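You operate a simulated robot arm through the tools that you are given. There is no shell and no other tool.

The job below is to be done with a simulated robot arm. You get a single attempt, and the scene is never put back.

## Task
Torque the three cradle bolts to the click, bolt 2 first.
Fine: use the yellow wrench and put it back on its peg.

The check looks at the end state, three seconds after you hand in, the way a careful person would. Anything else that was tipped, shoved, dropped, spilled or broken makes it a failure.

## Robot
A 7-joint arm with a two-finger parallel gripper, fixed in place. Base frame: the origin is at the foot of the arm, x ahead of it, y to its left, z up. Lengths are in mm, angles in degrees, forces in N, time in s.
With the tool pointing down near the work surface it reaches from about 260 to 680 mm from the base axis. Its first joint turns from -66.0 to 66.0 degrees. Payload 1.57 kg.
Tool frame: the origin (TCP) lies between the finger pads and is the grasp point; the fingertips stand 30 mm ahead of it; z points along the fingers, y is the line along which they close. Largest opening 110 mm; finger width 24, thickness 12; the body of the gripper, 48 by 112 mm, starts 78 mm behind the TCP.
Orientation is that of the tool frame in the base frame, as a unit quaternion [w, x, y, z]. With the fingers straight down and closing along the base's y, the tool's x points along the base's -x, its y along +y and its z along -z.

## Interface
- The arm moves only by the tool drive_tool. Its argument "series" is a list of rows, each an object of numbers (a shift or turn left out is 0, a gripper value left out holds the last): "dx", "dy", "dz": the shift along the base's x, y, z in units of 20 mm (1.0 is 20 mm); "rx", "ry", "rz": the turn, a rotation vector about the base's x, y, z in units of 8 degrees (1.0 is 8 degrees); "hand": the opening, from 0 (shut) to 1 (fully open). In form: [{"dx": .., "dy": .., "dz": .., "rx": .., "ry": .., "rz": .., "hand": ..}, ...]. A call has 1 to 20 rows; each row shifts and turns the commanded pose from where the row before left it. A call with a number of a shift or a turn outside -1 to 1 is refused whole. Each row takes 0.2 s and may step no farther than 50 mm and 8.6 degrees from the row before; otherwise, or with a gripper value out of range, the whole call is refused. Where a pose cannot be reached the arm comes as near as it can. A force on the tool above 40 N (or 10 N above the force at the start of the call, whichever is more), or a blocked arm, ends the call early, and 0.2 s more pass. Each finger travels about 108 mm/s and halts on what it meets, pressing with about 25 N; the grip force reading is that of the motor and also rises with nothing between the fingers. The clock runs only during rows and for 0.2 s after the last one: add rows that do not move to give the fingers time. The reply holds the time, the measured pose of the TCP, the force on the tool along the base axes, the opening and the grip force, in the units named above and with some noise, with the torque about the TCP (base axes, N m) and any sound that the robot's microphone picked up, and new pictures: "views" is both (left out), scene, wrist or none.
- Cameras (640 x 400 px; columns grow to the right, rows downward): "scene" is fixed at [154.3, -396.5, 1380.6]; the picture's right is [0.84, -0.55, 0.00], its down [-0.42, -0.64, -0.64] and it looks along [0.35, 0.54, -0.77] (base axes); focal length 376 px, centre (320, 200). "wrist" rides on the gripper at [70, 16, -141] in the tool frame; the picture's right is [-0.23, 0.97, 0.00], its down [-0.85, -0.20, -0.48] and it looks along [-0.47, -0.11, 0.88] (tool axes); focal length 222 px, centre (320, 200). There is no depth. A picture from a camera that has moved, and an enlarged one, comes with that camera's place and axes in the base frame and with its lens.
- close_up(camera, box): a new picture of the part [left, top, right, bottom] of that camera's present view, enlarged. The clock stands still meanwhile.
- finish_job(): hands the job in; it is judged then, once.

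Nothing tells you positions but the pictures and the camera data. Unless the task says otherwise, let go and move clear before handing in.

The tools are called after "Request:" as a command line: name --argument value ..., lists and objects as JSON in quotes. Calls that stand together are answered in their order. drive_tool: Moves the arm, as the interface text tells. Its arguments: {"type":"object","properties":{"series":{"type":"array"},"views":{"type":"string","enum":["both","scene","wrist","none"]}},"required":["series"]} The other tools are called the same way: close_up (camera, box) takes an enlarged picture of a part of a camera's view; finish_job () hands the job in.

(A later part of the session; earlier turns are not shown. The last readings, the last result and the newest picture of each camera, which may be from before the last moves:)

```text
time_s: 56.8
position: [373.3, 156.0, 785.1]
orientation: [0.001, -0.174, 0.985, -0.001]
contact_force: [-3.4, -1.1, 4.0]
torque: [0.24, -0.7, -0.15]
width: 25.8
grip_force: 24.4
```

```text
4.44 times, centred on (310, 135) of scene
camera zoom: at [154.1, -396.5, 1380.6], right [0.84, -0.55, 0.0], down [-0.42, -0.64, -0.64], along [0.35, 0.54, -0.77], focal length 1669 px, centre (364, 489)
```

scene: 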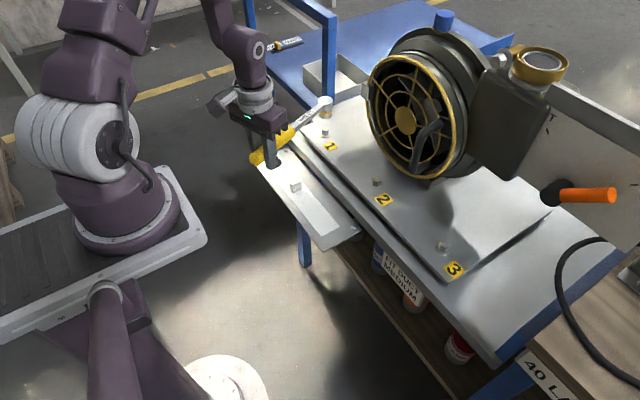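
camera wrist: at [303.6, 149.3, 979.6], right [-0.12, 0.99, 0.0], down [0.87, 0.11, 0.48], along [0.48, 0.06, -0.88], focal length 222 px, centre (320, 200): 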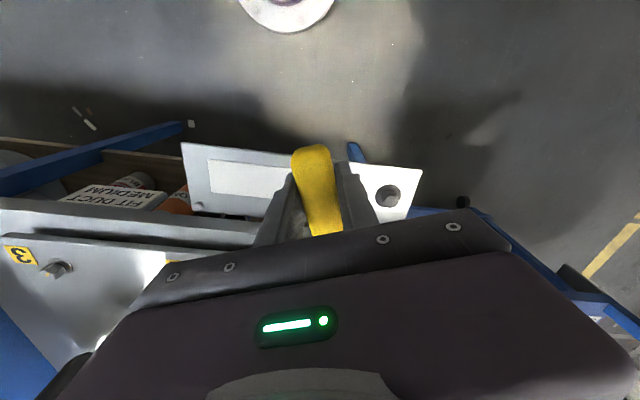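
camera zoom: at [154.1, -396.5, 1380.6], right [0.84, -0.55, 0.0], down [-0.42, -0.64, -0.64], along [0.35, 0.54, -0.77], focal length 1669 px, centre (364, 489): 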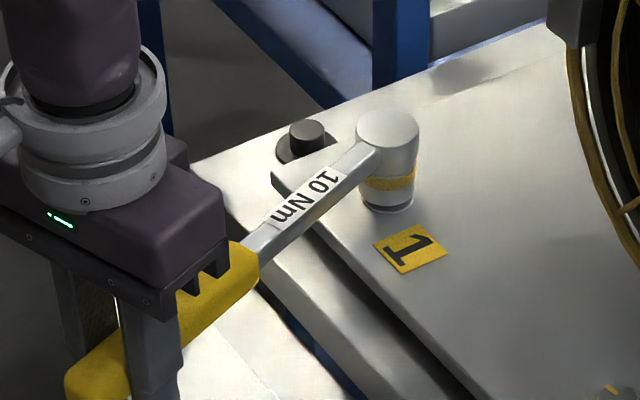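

Bolt 1 is seated. Before sweeping toward +y, I'll check the blue frame on that side for clearance.

Request:
drive_tool --series '[{"dz": 0.02}]' --views "both"

Request:
close_up --camera "wrist" --box '[380, 100, 640, 340]'

Request:
close_up --camera "scene" --box '[230, 0, 390, 160]'

```text
time_s: 57.2
position: [372.9, 156.2, 785.3]
orientation: [0.0, -0.174, 0.985, 0.001]
contact_force: [-0.4, -0.9, -2.3]
torque: [-0.04, 0.07, -0.08]
width: 25.5
grip_force: 25.6
camera wrist: at [302.8, 148.4, 926.3], right [-0.12, 0.99, 0.0], down [0.87, 0.1, 0.48], along [0.47, 0.06, -0.88], focal length 222 px, centre (320, 200)
```

scene: 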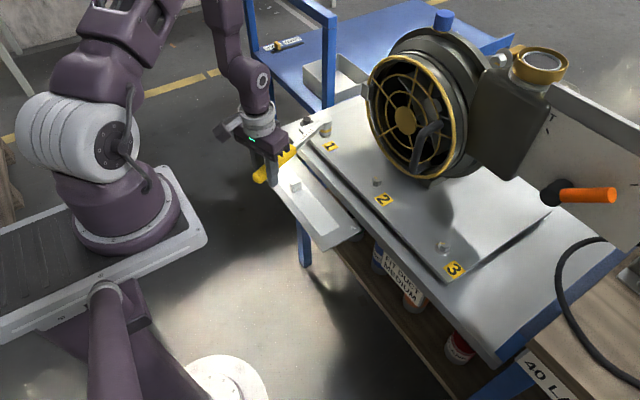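
wrist: 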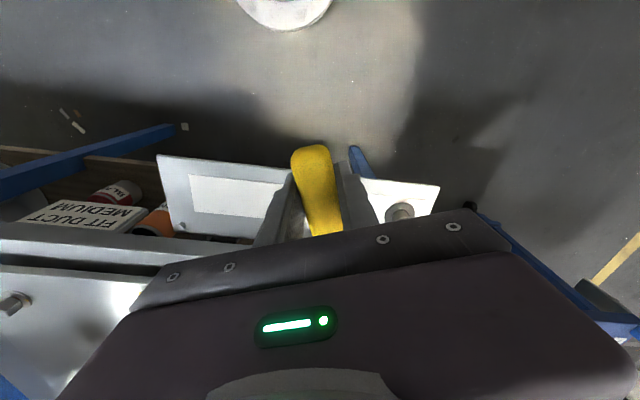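

```text
1.67 times, centred on (510, 220) of wrist
camera zoom: at [302.8, 148.4, 926.3], right [-0.12, 0.99, 0.0], down [0.87, 0.1, 0.48], along [0.47, 0.06, -0.88], focal length 370 px, centre (3, 167)
```

zoom: 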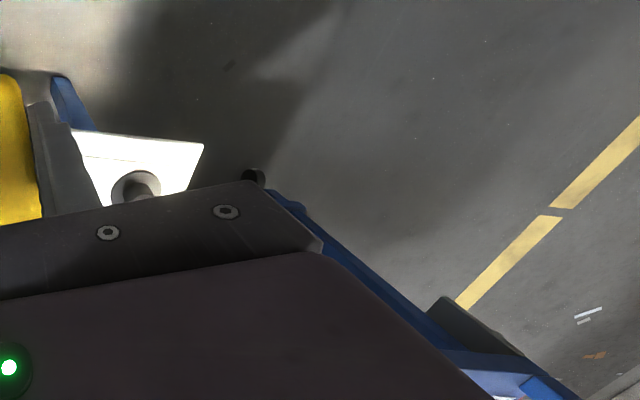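

```text
2.50 times, centred on (310, 80) of scene
camera zoom: at [154.3, -396.5, 1380.6], right [0.84, -0.55, 0.0], down [-0.42, -0.64, -0.64], along [0.35, 0.54, -0.77], focal length 939 px, centre (345, 500)
```

zoom: 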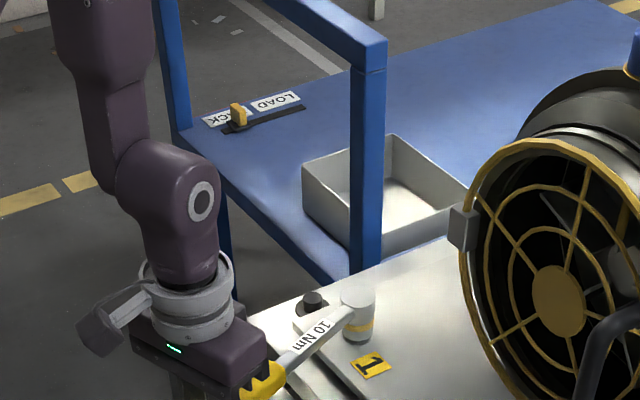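

The cart frame stands well clear (x > 600). Sweeping bolt 1 clockwise with the same arc as bolt 2.

Request:
drive_tool --series '[{"dx": -0.1245, "dy": 0.3605, "rz": -0.25}, {"dx": -0.1115, "dy": 0.3645, "rz": -0.25}, {"dx": -0.0985, "dy": 0.3685, "rz": -0.25}, {"dx": -0.086, "dy": 0.3715, "rz": -0.25}, {"dx": -0.06, "dy": 0.3745, "rz": -0.25}, {"dx": -0.05, "dy": 0.3765, "rz": -0.25}, {"dx": -0.04, "dy": 0.3785, "rz": -0.25}, {"dx": -0.02, "dy": 0.38, "rz": -0.25}, {"dx": -0.005, "dy": 0.3805, "rz": -0.25}, {}]' --views "none"

Request:
close_up --camera "scene" --box '[250, 90, 370, 180]'

```text
time_s: 59.4
position: [359.9, 224.0, 784.7]
orientation: [0.0, -0.017, 1.0, 0.0]
contact_force: [-4.2, -0.4, 0.4]
torque: [0.04, -0.49, 0.03]
width: 25.9
grip_force: 25.1
```

```text
4.44 times, centred on (310, 135) of scene
camera zoom: at [154.2, -396.5, 1380.6], right [0.84, -0.55, 0.0], down [-0.42, -0.64, -0.64], along [0.35, 0.54, -0.77], focal length 1669 px, centre (364, 489)
```

zoom: 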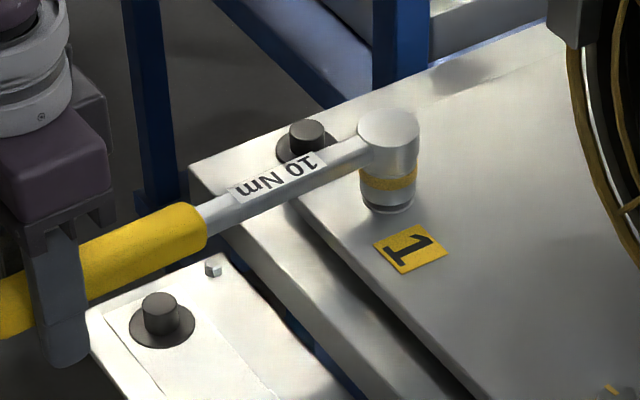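

Request:
drive_tool --series '[{"dx": -0.0165, "dy": 0.3815, "rz": -0.25}, {"dx": 0.0, "dy": 0.3815, "rz": -0.25}, {"dx": 0.02, "dy": 0.3805, "rz": -0.25}, {"dx": 0.0335, "dy": 0.38, "rz": -0.25}, {"dx": 0.0465, "dy": 0.3785, "rz": -0.25}, {"dx": 0.0595, "dy": 0.3765, "rz": -0.25}, {"dx": 0.0725, "dy": 0.3745, "rz": -0.25}, {}]' --views "none"

Request:
close_up --camera "scene" --box '[250, 90, 370, 180]'

```text
time_s: 61.2
position: [364.9, 277.1, 786.0]
orientation: [0.0, 0.105, 0.994, 0.0]
contact_force: [-2.9, 1.9, -1.0]
torque: [0.01, 0.11, 0.17]
width: 25.6
grip_force: 24.8
```

```text
4.44 times, centred on (310, 135) of scene
camera zoom: at [154.2, -396.4, 1380.6], right [0.84, -0.55, 0.0], down [-0.42, -0.64, -0.64], along [0.35, 0.54, -0.77], focal length 1669 px, centre (364, 489)
```

zoom: 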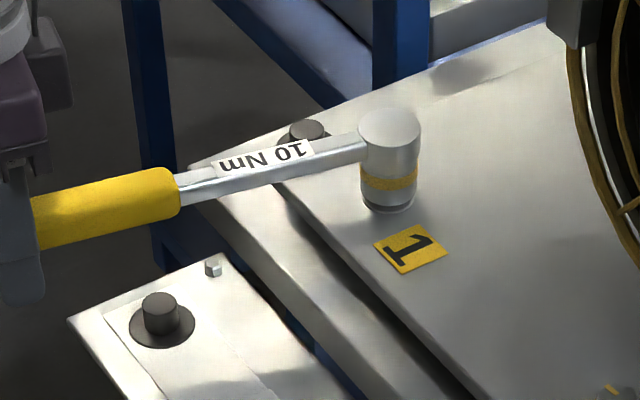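

Request:
drive_tool --series '[{"dx": 0.086, "dy": 0.3715, "rz": -0.25}, {"dx": 0.0985, "dy": 0.3685, "rz": -0.25}, {"dx": 0.1115, "dy": 0.3645, "rz": -0.25}, {"dx": 0.1245, "dy": 0.3605, "rz": -0.25}, {}]' --views "none"

Request:
close_up --camera "scene" --box '[250, 90, 370, 180]'

```text
time_s: 62.4
position: [373.9, 306.1, 785.7]
orientation: [0.0, 0.175, 0.984, 0.0]
contact_force: [1.1, -1.8, -2.6]
torque: [0.01, 0.22, -0.23]
width: 25.7
grip_force: 25.0
```

```text
4.44 times, centred on (310, 135) of scene
camera zoom: at [154.3, -396.5, 1380.6], right [0.84, -0.55, 0.0], down [-0.42, -0.64, -0.64], along [0.35, 0.54, -0.77], focal length 1669 px, centre (364, 489)
```

zoom: 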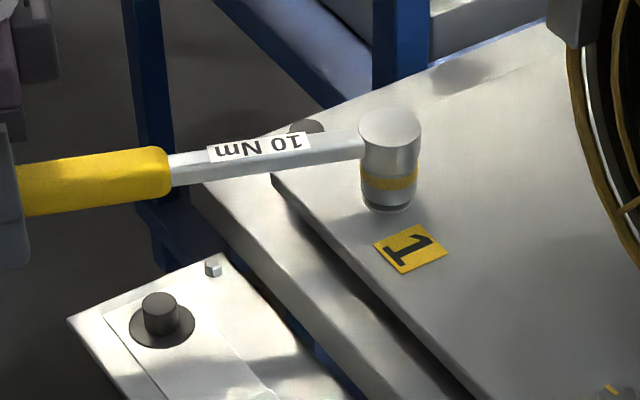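

Now at heading 160°. I take the last part in 2–4° steps, checking for the click light each time.

Request:
drive_tool --series '[{"dx": 0.137, "dy": 0.356, "rz": -0.25}, {"dx": 0.1495, "dy": 0.351, "rz": -0.25}, {}]' --views "none"

Request:
close_up --camera "scene" --box '[290, 100, 350, 150]'

Request:
drive_tool --series '[{"dx": 0.1615, "dy": 0.3455, "rz": -0.25}, {}]' --views "none"

Request:
close_up --camera "scene" --box '[290, 100, 350, 150]'

```text
time_s: 63.2
position: [379.8, 320.4, 785.3]
orientation: [0.0, 0.209, 0.978, 0.0]
contact_force: [3.2, -2.1, -3.2]
torque: [-0.1, 0.02, -0.11]
width: 25.8
grip_force: 24.5
```

```text
8.00 times, centred on (320, 125) of scene
camera zoom: at [154.4, -396.5, 1380.6], right [0.84, -0.55, 0.0], down [-0.42, -0.64, -0.64], along [0.35, 0.54, -0.77], focal length 3005 px, centre (320, 800)
```

zoom: 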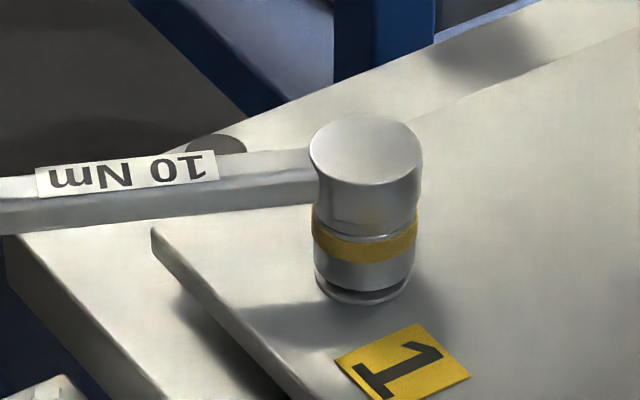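

```text
time_s: 63.8
position: [383.8, 327.0, 783.9]
orientation: [0.0, 0.224, 0.975, 0.0]
contact_force: [5.1, -1.0, -3.9]
torque: [-0.06, -0.06, 0.22]
width: 25.8
grip_force: 24.8
```

```text
8.00 times, centred on (320, 125) of scene
camera zoom: at [154.4, -396.5, 1380.6], right [0.84, -0.55, 0.0], down [-0.42, -0.64, -0.64], along [0.35, 0.54, -0.77], focal length 3005 px, centre (320, 800)
```

zoom: 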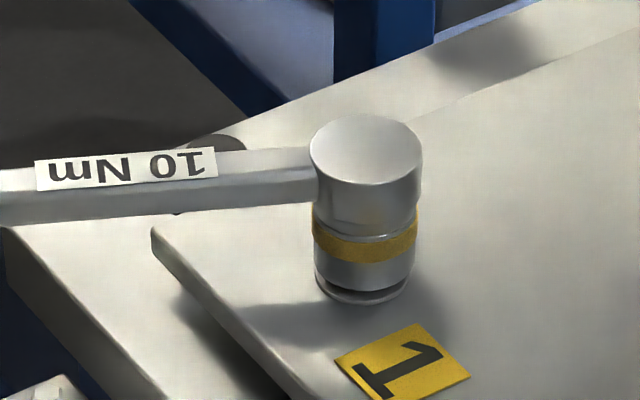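

Request:
drive_tool --series '[{"dx": 0.1735, "dy": 0.3395, "rz": -0.25}, {}]' --views "none"

Request:
close_up --camera "scene" --box '[290, 100, 350, 150]'

Request:
drive_tool --series '[{"dx": 0.1855, "dy": 0.3335, "rz": -0.25}, {}]' --views "none"

Request:
close_up --camera "scene" --box '[290, 100, 350, 150]'

```text
time_s: 64.4
position: [387.1, 332.9, 786.2]
orientation: [0.0, 0.242, 0.97, 0.0]
contact_force: [7.2, -2.0, -3.6]
torque: [-0.01, 0.06, 0.33]
width: 25.9
grip_force: 25.0
```

```text
8.00 times, centred on (320, 125) of scene
camera zoom: at [154.4, -396.5, 1380.6], right [0.84, -0.55, 0.0], down [-0.42, -0.64, -0.64], along [0.35, 0.54, -0.77], focal length 3005 px, centre (320, 800)
```

zoom: 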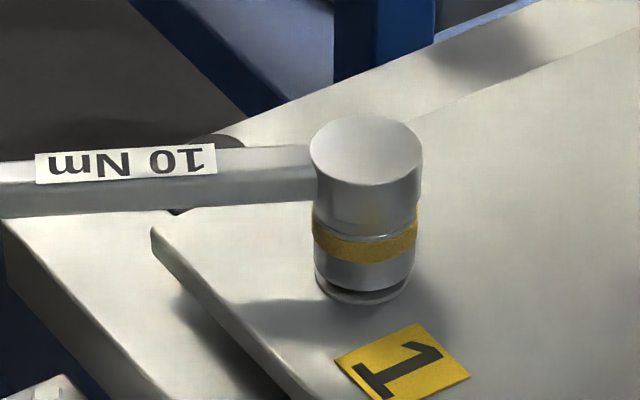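

```text
time_s: 65.0
position: [391.0, 339.9, 785.6]
orientation: [0.0, 0.26, 0.966, 0.0]
contact_force: [4.2, -0.6, -0.2]
torque: [-0.28, -0.5, 0.18]
width: 25.9
grip_force: 24.6
```

```text
8.00 times, centred on (320, 125) of scene
camera zoom: at [154.3, -396.5, 1380.6], right [0.84, -0.55, 0.0], down [-0.42, -0.64, -0.64], along [0.35, 0.54, -0.77], focal length 3005 px, centre (320, 800)
```

zoom: 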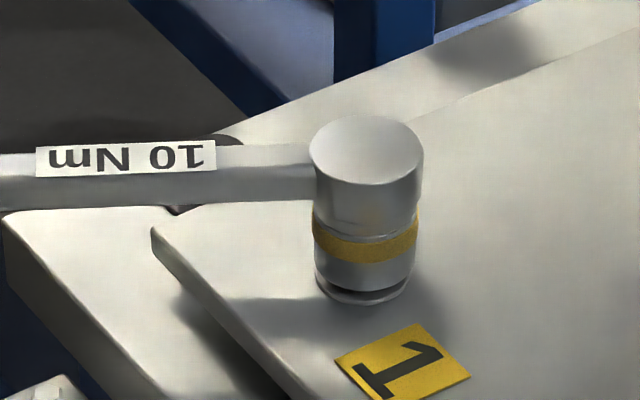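

Request:
drive_tool --series '[{"dx": 0.2165, "dy": 0.315, "rz": -0.25}, {}]' --views "none"

Request:
close_up --camera "scene" --box '[290, 100, 350, 150]'

Request:
drive_tool --series '[{"dx": 0.218, "dy": 0.3135, "rz": -0.25}, {}]' --views "none"

Request:
close_up --camera "scene" --box '[290, 100, 350, 150]'

```text
time_s: 65.6
position: [394.0, 347.3, 784.7]
orientation: [-0.001, 0.276, 0.961, 0.0]
contact_force: [1.7, 2.5, -0.9]
torque: [0.01, -0.11, 0.54]
width: 25.9
grip_force: 25.4
```

```text
8.00 times, centred on (320, 125) of scene
camera zoom: at [154.3, -396.4, 1380.6], right [0.84, -0.55, 0.0], down [-0.42, -0.64, -0.64], along [0.35, 0.54, -0.77], focal length 3005 px, centre (320, 800)
```

zoom: 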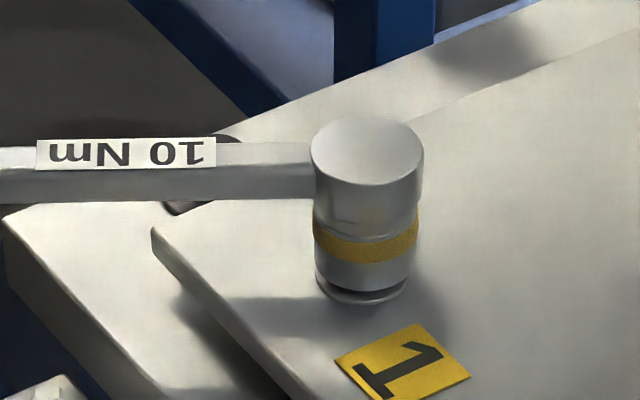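

```text
time_s: 66.2
position: [398.7, 351.8, 785.3]
orientation: [0.0, 0.292, 0.956, -0.001]
contact_force: [-2.2, 3.8, -5.1]
torque: [0.19, 0.4, 0.34]
width: 25.5
grip_force: 25.2
```

```text
8.00 times, centred on (320, 125) of scene
camera zoom: at [154.3, -396.3, 1380.7], right [0.84, -0.55, 0.0], down [-0.42, -0.64, -0.64], along [0.35, 0.54, -0.77], focal length 3005 px, centre (320, 800)
```

zoom: 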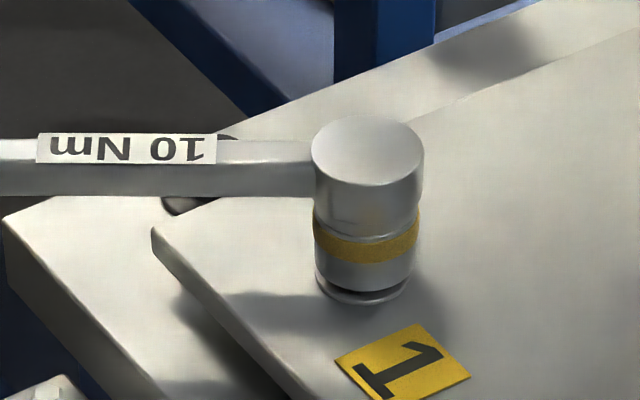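

Request:
drive_tool --series '[{"dx": 0.2185, "dy": 0.3125, "rz": -0.25}, {}]' --views "none"

Request:
drive_tool --series '[{"dx": 0.2295, "dy": 0.3045, "rz": -0.25}, {}]' --views "none"

Request:
close_up --camera "scene" --box '[290, 100, 350, 150]'

Request:
drive_tool --series '[{"dx": 0.24, "dy": 0.2965, "rz": -0.25}, {}]' --views "none"

Request:
close_up --camera "scene" --box '[290, 100, 350, 150]'

```text
time_s: 66.8
position: [403.1, 360.7, 785.6]
orientation: [0.0, 0.31, 0.951, -0.001]
contact_force: [-3.6, 3.4, -4.8]
torque: [0.14, 0.46, 0.17]
width: 25.6
grip_force: 25.2
```

```text
time_s: 67.4
position: [408.5, 365.9, 785.5]
orientation: [0.0, 0.327, 0.945, 0.0]
contact_force: [-2.0, -0.2, -3.5]
torque: [0.15, 0.25, -0.26]
width: 25.8
grip_force: 25.1
```

```text
8.00 times, centred on (320, 125) of scene
camera zoom: at [154.3, -396.4, 1380.6], right [0.84, -0.55, 0.0], down [-0.42, -0.64, -0.64], along [0.35, 0.54, -0.77], focal length 3005 px, centre (320, 800)
```

zoom: 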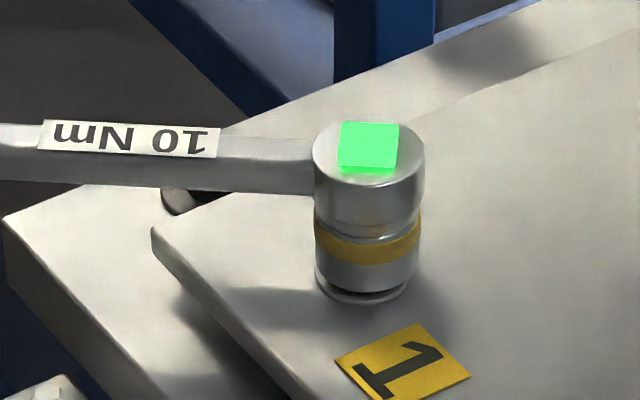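

```text
time_s: 68.0
position: [413.1, 372.0, 785.8]
orientation: [0.0, 0.342, 0.94, 0.001]
contact_force: [-0.9, 0.4, -2.6]
torque: [0.21, 0.24, -0.05]
width: 25.8
grip_force: 25.1
```

```text
8.00 times, centred on (320, 125) of scene
camera zoom: at [154.3, -396.4, 1380.6], right [0.84, -0.55, 0.0], down [-0.42, -0.64, -0.64], along [0.35, 0.54, -0.77], focal length 3005 px, centre (320, 800)
```

zoom: 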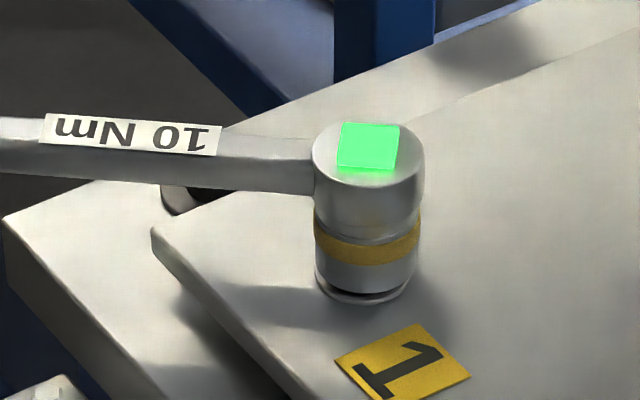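

The green light came on for bolt 1 at heading ≈142°. I stop turning and lift off, then check its marks.

Request:
drive_tool --series '[{"dz": 0.1}, {"dz": 0.1}, {"dz": 0.1}, {}]' --views "none"

Request:
close_up --camera "scene" --box '[290, 100, 350, 150]'

Request:
drive_tool --series '[{"dz": 0.15}, {"dz": 0.25}, {"dz": 0.5}, {"dz": 0.75}, {"dz": 0.75}, {}]' --views "scene"

Request:
close_up --camera "scene" --box '[310, 120, 342, 144]'

```text
time_s: 69.0
position: [412.5, 371.1, 791.9]
orientation: [0.001, 0.342, 0.94, 0.0]
contact_force: [-1.5, 0.4, -3.0]
torque: [0.25, 0.26, -0.13]
width: 25.8
grip_force: 25.2
```

```text
8.00 times, centred on (320, 125) of scene
camera zoom: at [154.3, -396.4, 1380.6], right [0.84, -0.55, 0.0], down [-0.42, -0.64, -0.64], along [0.35, 0.54, -0.77], focal length 3005 px, centre (320, 800)
```

zoom: 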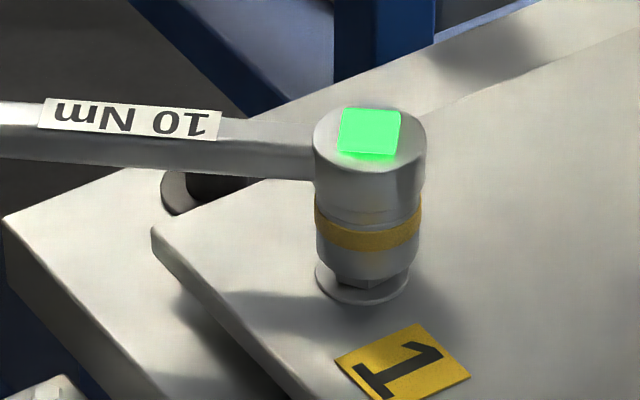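

```text
time_s: 70.4
position: [412.6, 371.5, 838.8]
orientation: [0.001, 0.342, 0.94, 0.0]
contact_force: [-0.2, 0.0, -3.1]
torque: [0.22, 0.25, 0.02]
width: 25.8
grip_force: 25.0
```

scene: 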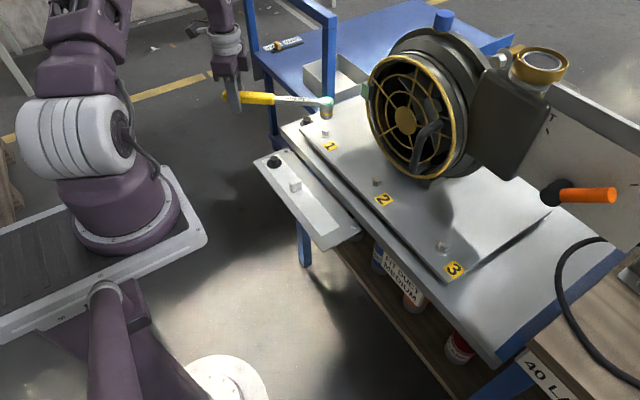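

```text
16.00 times, centred on (326, 132) of scene
camera zoom: at [154.3, -396.4, 1380.6], right [0.84, -0.55, 0.0], down [-0.42, -0.64, -0.64], along [0.35, 0.54, -0.77], focal length 6010 px, centre (224, 1288)
```

zoom: 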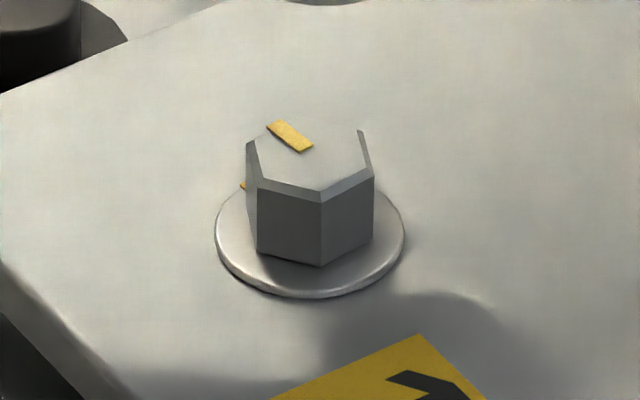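

Bolt 1's marks are aligned too. Now I carry the wrench back past the fan (retracted in x for clearance) to bolt 3 at the same starting heading.

Request:
drive_tool --series '[{"dx": -0.6, "dy": -0.99, "rz": 0.234}, {"dx": -0.6, "dy": -0.99, "rz": 0.234}, {"dx": -0.6, "dy": -0.99, "rz": 0.234}, {"dx": -0.6, "dy": -0.99, "rz": 0.234}, {"dx": -0.6, "dy": -0.99, "rz": 0.234}, {"dx": -0.6, "dy": -0.99, "rz": 0.234}, {"dx": -0.25, "dy": -0.99, "rz": 0.234}, {"dx": -0.25, "dy": -0.99, "rz": 0.234}, {"dy": -0.99, "rz": 0.234}, {"dy": -0.99, "rz": 0.234}, {"dy": -0.99, "rz": 0.234}, {"dy": -0.99, "rz": 0.234}, {"dy": -0.99, "rz": 0.234}, {"dy": -0.99, "rz": 0.234}, {"dy": -0.99, "rz": 0.234}, {"dy": -0.99, "rz": 0.234}]' --views "scene"

```text
time_s: 73.8
position: [329.6, 55.2, 838.8]
orientation: [0.0, 0.088, 0.996, 0.0]
contact_force: [0.5, -0.4, -2.6]
torque: [0.05, 0.28, 0.02]
width: 25.5
grip_force: 24.7
```

scene: 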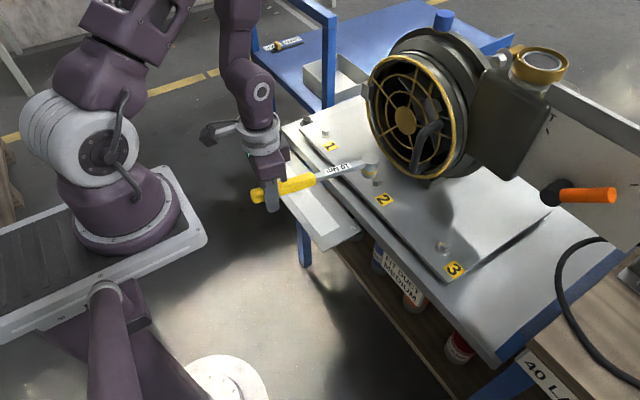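

Request:
drive_tool --series '[{"dy": -0.99, "rz": 0.235}, {"dy": -0.99, "rz": 0.235}, {"dy": -0.99, "rz": 0.235}, {"dy": -0.99, "rz": 0.235}, {"dy": -0.99, "rz": 0.235}, {"dy": -0.99, "rz": 0.235}, {"dy": -0.99, "rz": 0.235}, {"dy": -0.99, "rz": 0.235}, {"dx": 0.27, "dy": -0.99, "rz": 0.235}, {"dx": 0.27, "dy": -0.99, "rz": 0.235}, {"dx": 0.27, "dy": -0.99, "rz": 0.235}, {"dx": 0.27, "dy": -0.99, "rz": 0.235}, {"dx": 0.27, "dy": -0.99, "rz": 0.235}, {"dx": 0.27, "dy": -0.99, "rz": 0.235}, {"dx": 0.27, "dy": -0.99, "rz": 0.235}, {"dx": 0.275, "dy": -0.995, "rz": 0.235}, {}, {}]' --views "both"

Request:
close_up --camera "scene" --box '[400, 190, 480, 270]'

```text
time_s: 77.6
position: [374.0, -263.6, 838.6]
orientation: [0.001, -0.174, 0.985, 0.0]
contact_force: [0.1, 0.1, -3.6]
torque: [-0.12, 0.29, -0.01]
width: 26.0
grip_force: 24.5
camera wrist: at [303.6, -270.9, 980.1], right [-0.12, 0.99, 0.0], down [0.87, 0.1, 0.48], along [0.48, 0.06, -0.88], focal length 222 px, centre (320, 200)
```

scene: 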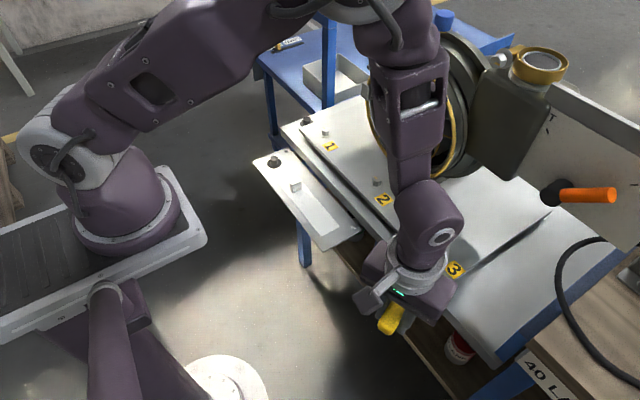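
wrist: 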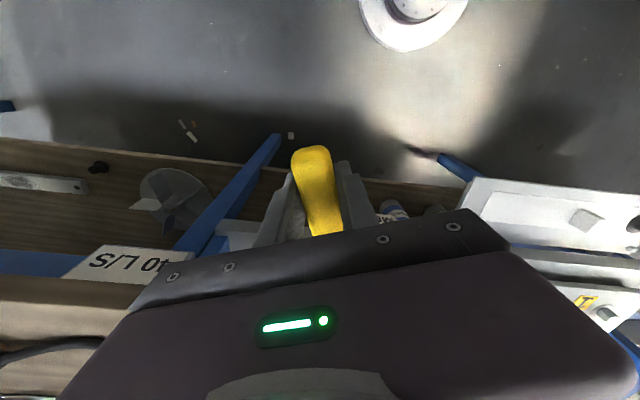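

```text
5.00 times, centred on (440, 230) of scene
camera zoom: at [154.3, -396.5, 1380.6], right [0.84, -0.55, 0.0], down [-0.42, -0.64, -0.64], along [0.35, 0.54, -0.77], focal length 1878 px, centre (-280, 50)
```

zoom: 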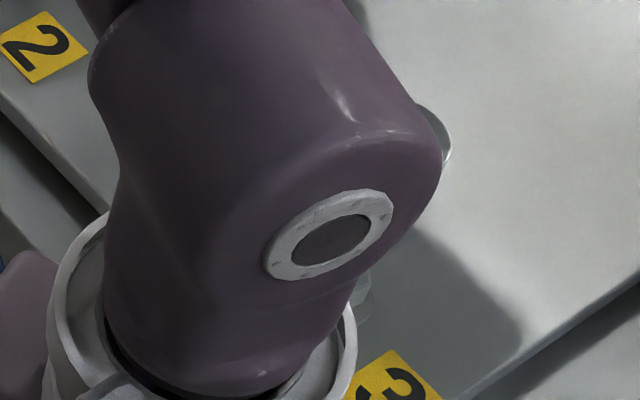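

Here the arm blocks the fixed camera's view of bolt 3. I'll swing the wrench about its head to heading 165°, where both head and bolt are visible, to verify the alignment.

Request:
drive_tool --series '[{"dx": -0.2865, "dy": 0.909, "rz": -0.625}, {"dx": -0.2065, "dy": 0.9305, "rz": -0.625}, {"dx": -0.1245, "dy": 0.945, "rz": -0.625}, {"dx": -0.0415, "dy": 0.952, "rz": -0.625}, {"dx": 0.0415, "dy": 0.952, "rz": -0.625}, {"dx": 0.1245, "dy": 0.945, "rz": -0.625}, {"dx": 0.2065, "dy": 0.9305, "rz": -0.625}, {}, {}]' --views "scene"

Request:
close_up --camera "scene" --box '[400, 190, 480, 270]'

```text
time_s: 79.6
position: [366.3, -131.0, 839.3]
orientation: [-0.001, 0.131, 0.991, 0.0]
contact_force: [-0.1, -0.4, -3.0]
torque: [0.07, 0.3, 0.03]
width: 26.0
grip_force: 25.1
```

scene: 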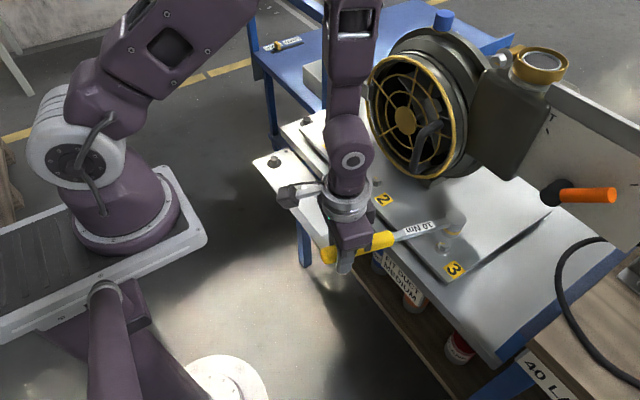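

```text
5.00 times, centred on (440, 230) of scene
camera zoom: at [154.3, -396.5, 1380.6], right [0.84, -0.55, 0.0], down [-0.42, -0.64, -0.64], along [0.35, 0.54, -0.77], focal length 1878 px, centre (-280, 50)
```

zoom: 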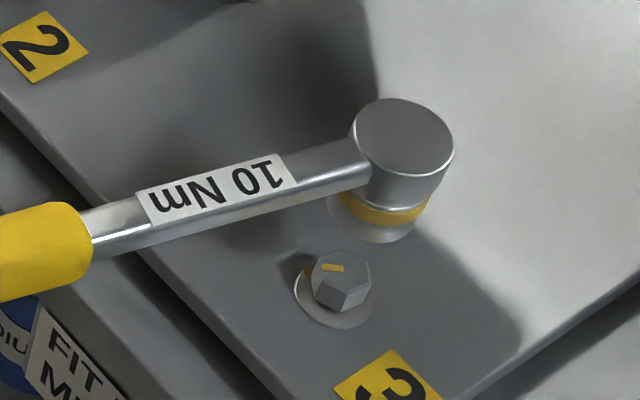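

Both are visible now. I'll lower to about 8 mm above the bolt head and compare.

Request:
drive_tool --series '[{"dz": -0.6}, {"dz": -0.6}, {"dz": -0.45}, {}, {}]' --views "none"

Request:
close_up --camera "scene" --box '[428, 224, 460, 256]'

```text
time_s: 80.8
position: [367.6, -131.0, 805.2]
orientation: [0.0, 0.13, 0.991, -0.001]
contact_force: [0.2, 0.0, -2.9]
torque: [0.08, 0.26, -0.01]
width: 25.9
grip_force: 24.7
```

```text
12.50 times, centred on (444, 240) of scene
camera zoom: at [154.3, -396.5, 1380.6], right [0.84, -0.55, 0.0], down [-0.42, -0.64, -0.64], along [0.35, 0.54, -0.77], focal length 4695 px, centre (-1230, -300)
```

zoom: 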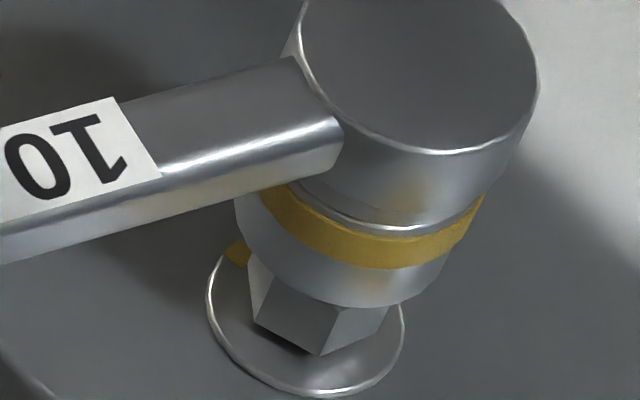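

The alignment over bolt 3 is within about a millimetre, matching dead reckoning from bolts 1 and 2. I'll lift slightly, rotate back to heading 200° (which fitted the hex before) and lower by feel.

Request:
drive_tool --series '[{"dz": 0.4}, {"dx": -0.2065, "dy": -0.9305, "rz": 0.625}, {"dx": -0.1245, "dy": -0.945, "rz": 0.625}, {"dx": -0.0415, "dy": -0.952, "rz": 0.625}, {"dx": 0.0415, "dy": -0.952, "rz": 0.625}, {"dx": 0.1245, "dy": -0.945, "rz": 0.625}, {"dx": 0.2065, "dy": -0.9305, "rz": 0.625}, {"dx": 0.2915, "dy": -0.939, "rz": 0.625}, {}, {"dz": -0.4}, {"dz": -0.25}, {}]' --views "scene"

Request:
close_up --camera "scene" --box '[410, 190, 490, 270]'

```text
time_s: 83.4
position: [374.9, -262.7, 800.6]
orientation: [0.0, -0.174, 0.985, 0.0]
contact_force: [-0.2, 0.4, -3.0]
torque: [-0.07, 0.25, 0.0]
width: 26.0
grip_force: 24.5
```

scene: 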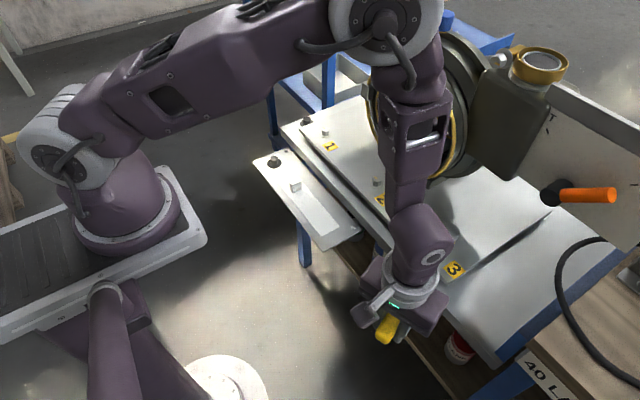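

```text
5.00 times, centred on (450, 230) of scene
camera zoom: at [154.3, -396.5, 1380.6], right [0.84, -0.55, 0.0], down [-0.42, -0.64, -0.64], along [0.35, 0.54, -0.77], focal length 1878 px, centre (-330, 50)
```

zoom: 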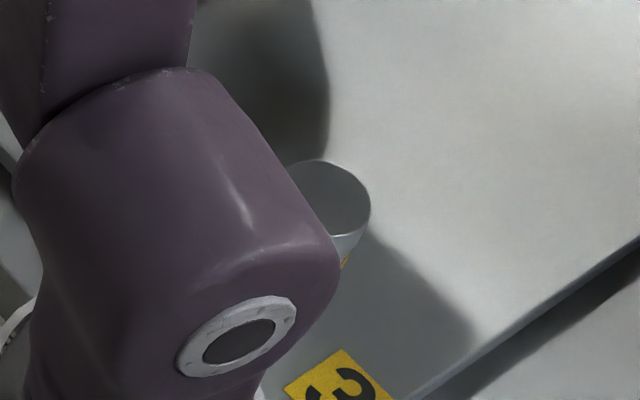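

Request:
drive_tool --series '[{"dz": -0.1}, {"dz": -0.05}, {}]' --views "none"

Request:
drive_tool --series '[{"dz": -0.05}, {}]' --views "none"

Request:
drive_tool --series '[{"dz": -0.05}, {}]' --views "none"

```text
time_s: 84.2
position: [373.9, -264.3, 799.0]
orientation: [0.0, -0.173, 0.985, 0.001]
contact_force: [-2.4, -1.8, 1.2]
torque: [0.15, -0.49, -0.15]
width: 25.9
grip_force: 25.1
```

```text
time_s: 84.8
position: [372.1, -262.5, 797.3]
orientation: [0.0, -0.174, 0.985, 0.001]
contact_force: [-4.7, -2.4, 3.0]
torque: [0.26, -0.79, -0.13]
width: 25.7
grip_force: 25.3
```

```text
time_s: 85.4
position: [372.9, -263.7, 796.7]
orientation: [0.0, -0.173, 0.985, 0.0]
contact_force: [-6.7, -3.4, 1.4]
torque: [0.22, -0.66, -0.1]
width: 25.7
grip_force: 24.6
```

Same chamfer contact pushing back along the handle; easing back 1 mm.

Request:
drive_tool --series '[{"dx": -0.045, "dy": -0.022}, {}]' --views "none"

Request:
drive_tool --series '[{"dz": -0.05}, {}]' --views "none"

```text
time_s: 86.0
position: [373.4, -263.0, 796.6]
orientation: [0.0, -0.173, 0.985, 0.0]
contact_force: [0.0, 0.1, -4.0]
torque: [-0.12, 0.29, 0.01]
width: 25.9
grip_force: 24.9
```

```text
time_s: 86.6
position: [372.7, -263.7, 796.1]
orientation: [0.0, -0.174, 0.985, 0.0]
contact_force: [0.1, -0.3, -4.0]
torque: [-0.09, 0.27, 0.0]
width: 25.8
grip_force: 25.4
```

Request:
drive_tool --series '[{"dz": -0.05}, {}]' --views "none"

Request:
drive_tool --series '[{"dz": -0.1}, {}]' --views "none"

Request:
drive_tool --series '[{"dz": -0.1}, {}]' --views "none"

```text
time_s: 87.2
position: [373.9, -262.0, 793.4]
orientation: [0.001, -0.174, 0.985, 0.0]
contact_force: [-0.5, -1.0, -1.7]
torque: [-0.11, 0.27, -0.06]
width: 25.7
grip_force: 25.2
```

```text
time_s: 87.8
position: [372.1, -262.0, 793.3]
orientation: [0.0, -0.174, 0.985, 0.0]
contact_force: [-0.3, 0.1, -3.5]
torque: [-0.12, 0.29, -0.03]
width: 25.6
grip_force: 24.9
```

```text
time_s: 88.4
position: [372.5, -263.0, 790.8]
orientation: [0.0, -0.174, 0.985, 0.001]
contact_force: [-1.0, -0.1, -3.0]
torque: [-0.09, 0.25, -0.07]
width: 25.8
grip_force: 24.9
```

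It's going on smoothly. Continuing down to seat.

Request:
drive_tool --series '[{"dz": -0.1}, {}]' --views "none"

Request:
drive_tool --series '[{"dz": -0.1}, {}]' --views "none"

Request:
drive_tool --series '[{"dz": -0.05}, {}]' --views "none"

```text
time_s: 89.0
position: [373.4, -264.1, 789.2]
orientation: [0.0, -0.174, 0.985, 0.0]
contact_force: [-0.1, -0.3, -3.4]
torque: [-0.07, 0.28, -0.08]
width: 25.7
grip_force: 25.0
```

```text
time_s: 89.6
position: [372.4, -263.8, 785.5]
orientation: [0.0, -0.173, 0.985, 0.0]
contact_force: [-0.4, 0.2, -2.3]
torque: [0.02, 0.05, 0.05]
width: 25.9
grip_force: 24.9
```

```text
time_s: 90.2
position: [373.3, -262.6, 785.8]
orientation: [0.0, -0.173, 0.985, -0.001]
contact_force: [-2.3, -0.1, 12.1]
torque: [0.29, -0.76, 0.18]
width: 25.6
grip_force: 25.0
```

Seated on bolt 3. I relieve the downward load slightly and start the clockwise sweep.

Request:
drive_tool --series '[{"dz": 0.03}, {"dx": -0.121, "dy": 0.3615, "rz": -0.25}, {"dx": -0.108, "dy": 0.3655, "rz": -0.25}, {"dx": -0.0955, "dy": 0.369, "rz": -0.25}, {"dx": -0.0825, "dy": 0.372, "rz": -0.25}, {"dx": -0.0695, "dy": 0.375, "rz": -0.25}, {}]' --views "none"

Request:
drive_tool --series '[{"dx": -0.0565, "dy": 0.377, "rz": -0.25}, {"dx": -0.043, "dy": 0.3785, "rz": -0.25}, {"dx": -0.03, "dy": 0.38, "rz": -0.25}, {"dx": -0.0165, "dy": 0.381, "rz": -0.25}, {"dx": -0.0035, "dy": 0.381, "rz": -0.25}, {}]' --views "none"

Request:
close_up --camera "scene" --box '[380, 180, 500, 280]'

```text
time_s: 91.8
position: [363.0, -226.1, 785.6]
orientation: [0.0, -0.086, 0.996, 0.001]
contact_force: [-4.5, -1.9, -2.5]
torque: [-0.17, 0.55, -0.19]
width: 25.7
grip_force: 24.7
```

```text
time_s: 93.2
position: [360.9, -186.9, 785.9]
orientation: [-0.001, 0.0, 1.0, 0.0]
contact_force: [-9.7, -0.1, -4.2]
torque: [-0.02, 0.78, 0.11]
width: 25.7
grip_force: 25.1
```

```text
4.00 times, centred on (440, 230) of scene
camera zoom: at [154.2, -396.5, 1380.6], right [0.84, -0.55, 0.0], down [-0.42, -0.64, -0.64], along [0.35, 0.54, -0.77], focal length 1502 px, centre (-160, 80)
```

zoom: 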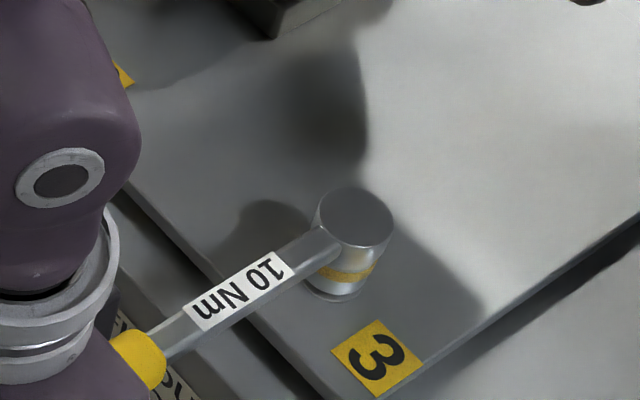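

Some radial push has built up; I ease outward slightly and continue.

Request:
drive_tool --series '[{"dx": -0.02, "dy": 0.381, "rz": -0.25}, {"dx": 0.013, "dy": 0.3805, "rz": -0.25}, {"dx": 0.0365, "dy": 0.3795, "rz": -0.25}, {"dx": 0.05, "dy": 0.378, "rz": -0.25}, {"dx": 0.063, "dy": 0.376, "rz": -0.25}, {}]' --views "none"

Request:
close_up --camera "scene" --box '[380, 180, 500, 280]'

```text
time_s: 94.6
position: [363.6, -149.4, 785.4]
orientation: [0.001, 0.089, 0.996, 0.0]
contact_force: [0.3, 0.2, -2.0]
torque: [0.01, -0.04, 0.04]
width: 25.7
grip_force: 24.9
```

```text
4.00 times, centred on (440, 230) of scene
camera zoom: at [154.3, -396.5, 1380.6], right [0.84, -0.55, 0.0], down [-0.42, -0.64, -0.64], along [0.35, 0.54, -0.77], focal length 1502 px, centre (-160, 80)
```

zoom: 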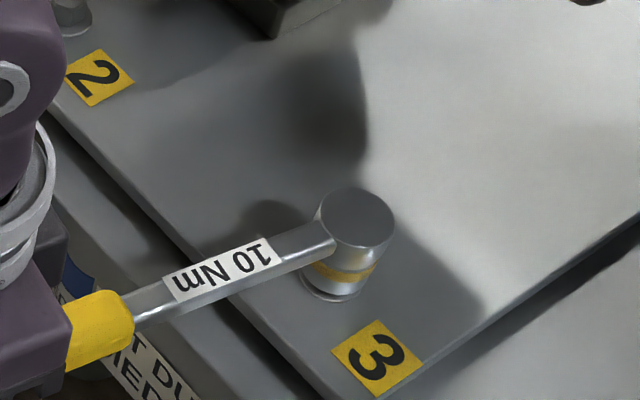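

Request:
drive_tool --series '[{"dx": 0.076, "dy": 0.3735, "rz": -0.25}, {"dx": 0.089, "dy": 0.3705, "rz": -0.25}, {"dx": 0.102, "dy": 0.3675, "rz": -0.25}, {}]' --views "none"

Request:
close_up --camera "scene" --box '[410, 200, 480, 260]'

```text
time_s: 95.6
position: [368.6, -129.5, 785.8]
orientation: [0.0, 0.139, 0.99, -0.001]
contact_force: [3.7, -0.1, -0.8]
torque: [-0.03, -0.12, 0.29]
width: 25.8
grip_force: 24.9
```

```text
6.67 times, centred on (445, 230) of scene
camera zoom: at [154.4, -396.4, 1380.6], right [0.84, -0.55, 0.0], down [-0.42, -0.64, -0.64], along [0.35, 0.54, -0.77], focal length 2504 px, centre (-513, 0)
```

zoom: 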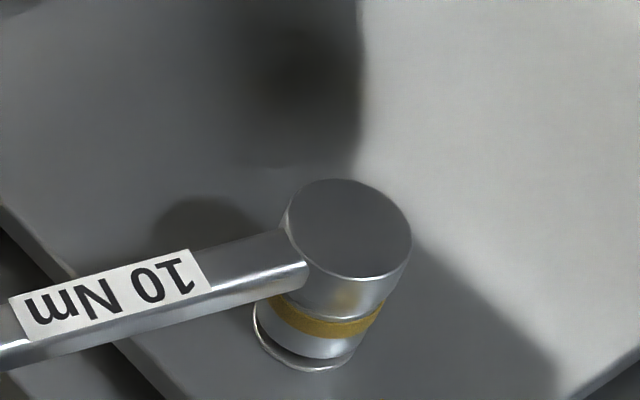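

No light yet at heading 164°. From here I go 2° at a time, checking after each.

Request:
drive_tool --series '[{"dx": 0.1145, "dy": 0.3635, "rz": -0.25}, {"dx": 0.127, "dy": 0.3595, "rz": -0.25}, {}]' --views "none"

Request:
close_up --camera "scene" --box '[410, 200, 480, 260]'

```text
time_s: 96.4
position: [374.4, -114.7, 785.8]
orientation: [-0.001, 0.174, 0.985, 0.001]
contact_force: [5.2, 0.3, -2.2]
torque: [-0.01, -0.08, 0.46]
width: 25.9
grip_force: 24.4
```

```text
6.67 times, centred on (445, 230) of scene
camera zoom: at [154.4, -396.4, 1380.6], right [0.84, -0.55, 0.0], down [-0.42, -0.64, -0.64], along [0.35, 0.54, -0.77], focal length 2504 px, centre (-513, 0)
```

zoom: 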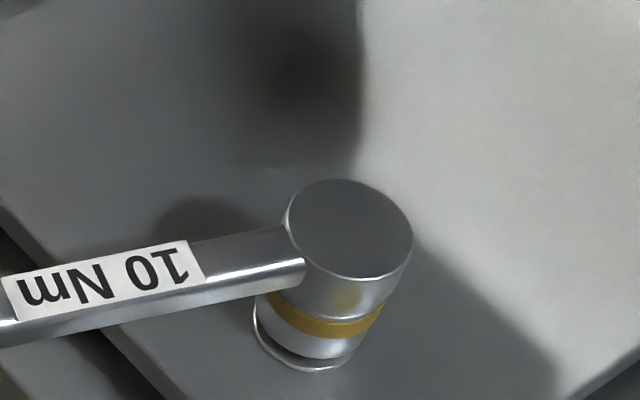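

Request:
drive_tool --series '[{"dx": 0.1495, "dy": 0.351, "rz": -0.25}, {}]' --views "none"

Request:
close_up --camera "scene" --box '[410, 200, 480, 260]'

```text
time_s: 97.0
position: [376.4, -107.5, 786.5]
orientation: [0.0, 0.192, 0.981, -0.001]
contact_force: [4.1, 1.1, -1.0]
torque: [-0.04, -0.15, 0.52]
width: 25.8
grip_force: 24.8
```

```text
6.67 times, centred on (445, 230) of scene
camera zoom: at [154.4, -396.4, 1380.6], right [0.84, -0.55, 0.0], down [-0.42, -0.64, -0.64], along [0.35, 0.54, -0.77], focal length 2504 px, centre (-513, 0)
```

zoom: 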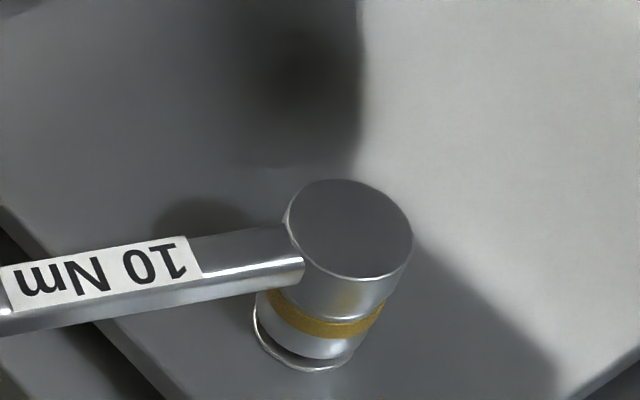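

Request:
drive_tool --series '[{"dx": 0.162, "dy": 0.344, "rz": -0.25}, {}]' --views "none"

Request:
close_up --camera "scene" --box '[410, 200, 480, 260]'

```text
time_s: 97.6
position: [378.4, -100.6, 786.2]
orientation: [-0.001, 0.209, 0.978, 0.0]
contact_force: [-0.7, 2.0, -1.1]
torque: [0.01, -0.1, 0.35]
width: 25.6
grip_force: 24.1
```

```text
6.67 times, centred on (445, 230) of scene
camera zoom: at [154.3, -396.4, 1380.6], right [0.84, -0.55, 0.0], down [-0.42, -0.64, -0.64], along [0.35, 0.54, -0.77], focal length 2504 px, centre (-513, 0)
```

zoom: 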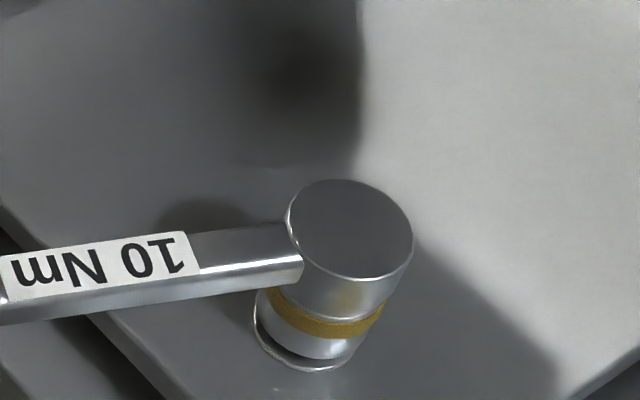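

Request:
drive_tool --series '[{"dx": 0.164, "dy": 0.344, "rz": -0.25}, {}]' --views "none"

Request:
close_up --camera "scene" --box '[410, 200, 480, 260]'

```text
time_s: 98.2
position: [382.2, -93.4, 786.7]
orientation: [0.0, 0.226, 0.974, 0.0]
contact_force: [-1.6, 1.3, -3.5]
torque: [0.13, 0.28, -0.05]
width: 25.6
grip_force: 25.1
```

```text
6.67 times, centred on (445, 230) of scene
camera zoom: at [154.3, -396.5, 1380.6], right [0.84, -0.55, 0.0], down [-0.42, -0.64, -0.64], along [0.35, 0.54, -0.77], focal length 2504 px, centre (-513, 0)
```

zoom: 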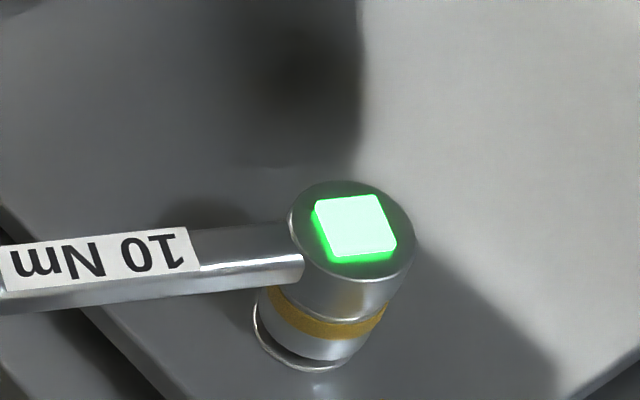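

Bolt 3 has clicked (green light). I stop here and lift the socket straight off.

Request:
drive_tool --series '[{"dz": 0.1}, {"dz": 0.1}, {"dz": 0.1}, {}]' --views "none"

Request:
close_up --camera "scene" --box '[410, 200, 480, 260]'

Request:
drive_tool --series '[{"dz": 0.15}, {"dz": 0.25}, {"dz": 0.5}, {"dz": 0.75}, {"dz": 0.75}, {}]' --views "scene"

Request:
close_up --camera "scene" --box '[426, 234, 458, 258]'

```text
time_s: 99.2
position: [381.9, -92.0, 792.2]
orientation: [0.0, 0.226, 0.974, 0.001]
contact_force: [0.2, 0.2, -2.9]
torque: [0.14, 0.27, 0.02]
width: 26.0
grip_force: 24.6
```

```text
6.67 times, centred on (445, 230) of scene
camera zoom: at [154.3, -396.5, 1380.6], right [0.84, -0.55, 0.0], down [-0.42, -0.64, -0.64], along [0.35, 0.54, -0.77], focal length 2504 px, centre (-513, 0)
```

zoom: 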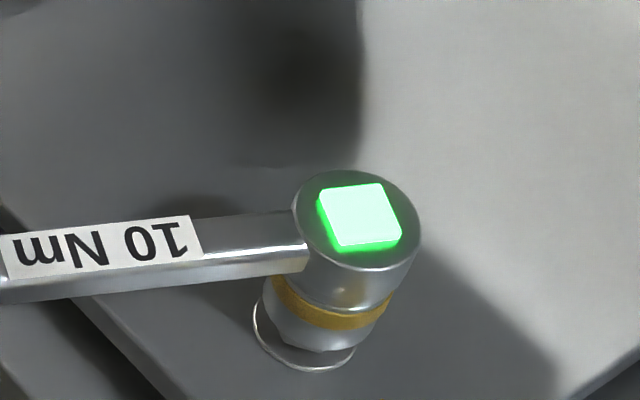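

```text
time_s: 100.6
position: [383.1, -93.8, 840.1]
orientation: [0.0, 0.225, 0.974, 0.0]
contact_force: [0.2, -0.3, -3.4]
torque: [0.17, 0.21, -0.02]
width: 25.9
grip_force: 24.9
```

scene: 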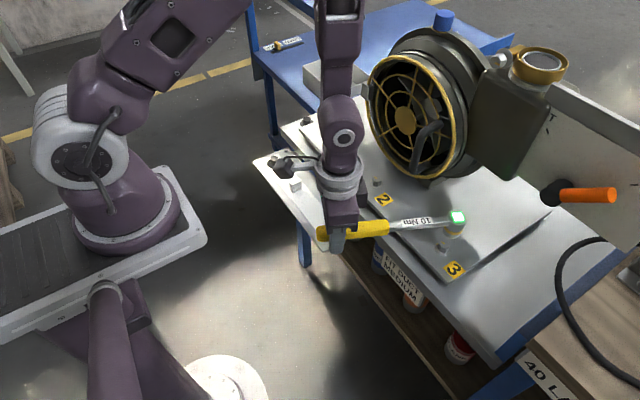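

```text
16.00 times, centred on (442, 246) of scene
camera zoom: at [154.3, -396.5, 1380.6], right [0.84, -0.55, 0.0], down [-0.42, -0.64, -0.64], along [0.35, 0.54, -0.77], focal length 6010 px, centre (-1632, -536)
```

zoom: 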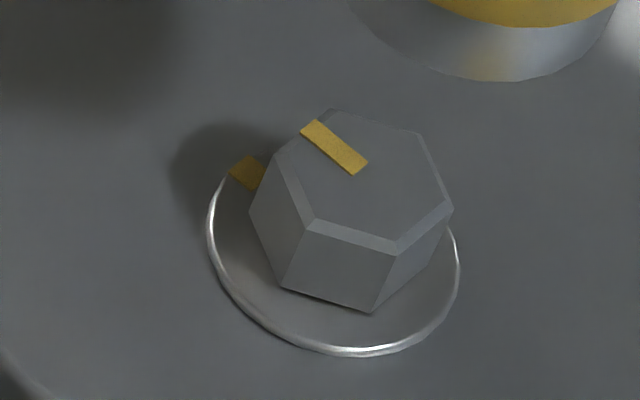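

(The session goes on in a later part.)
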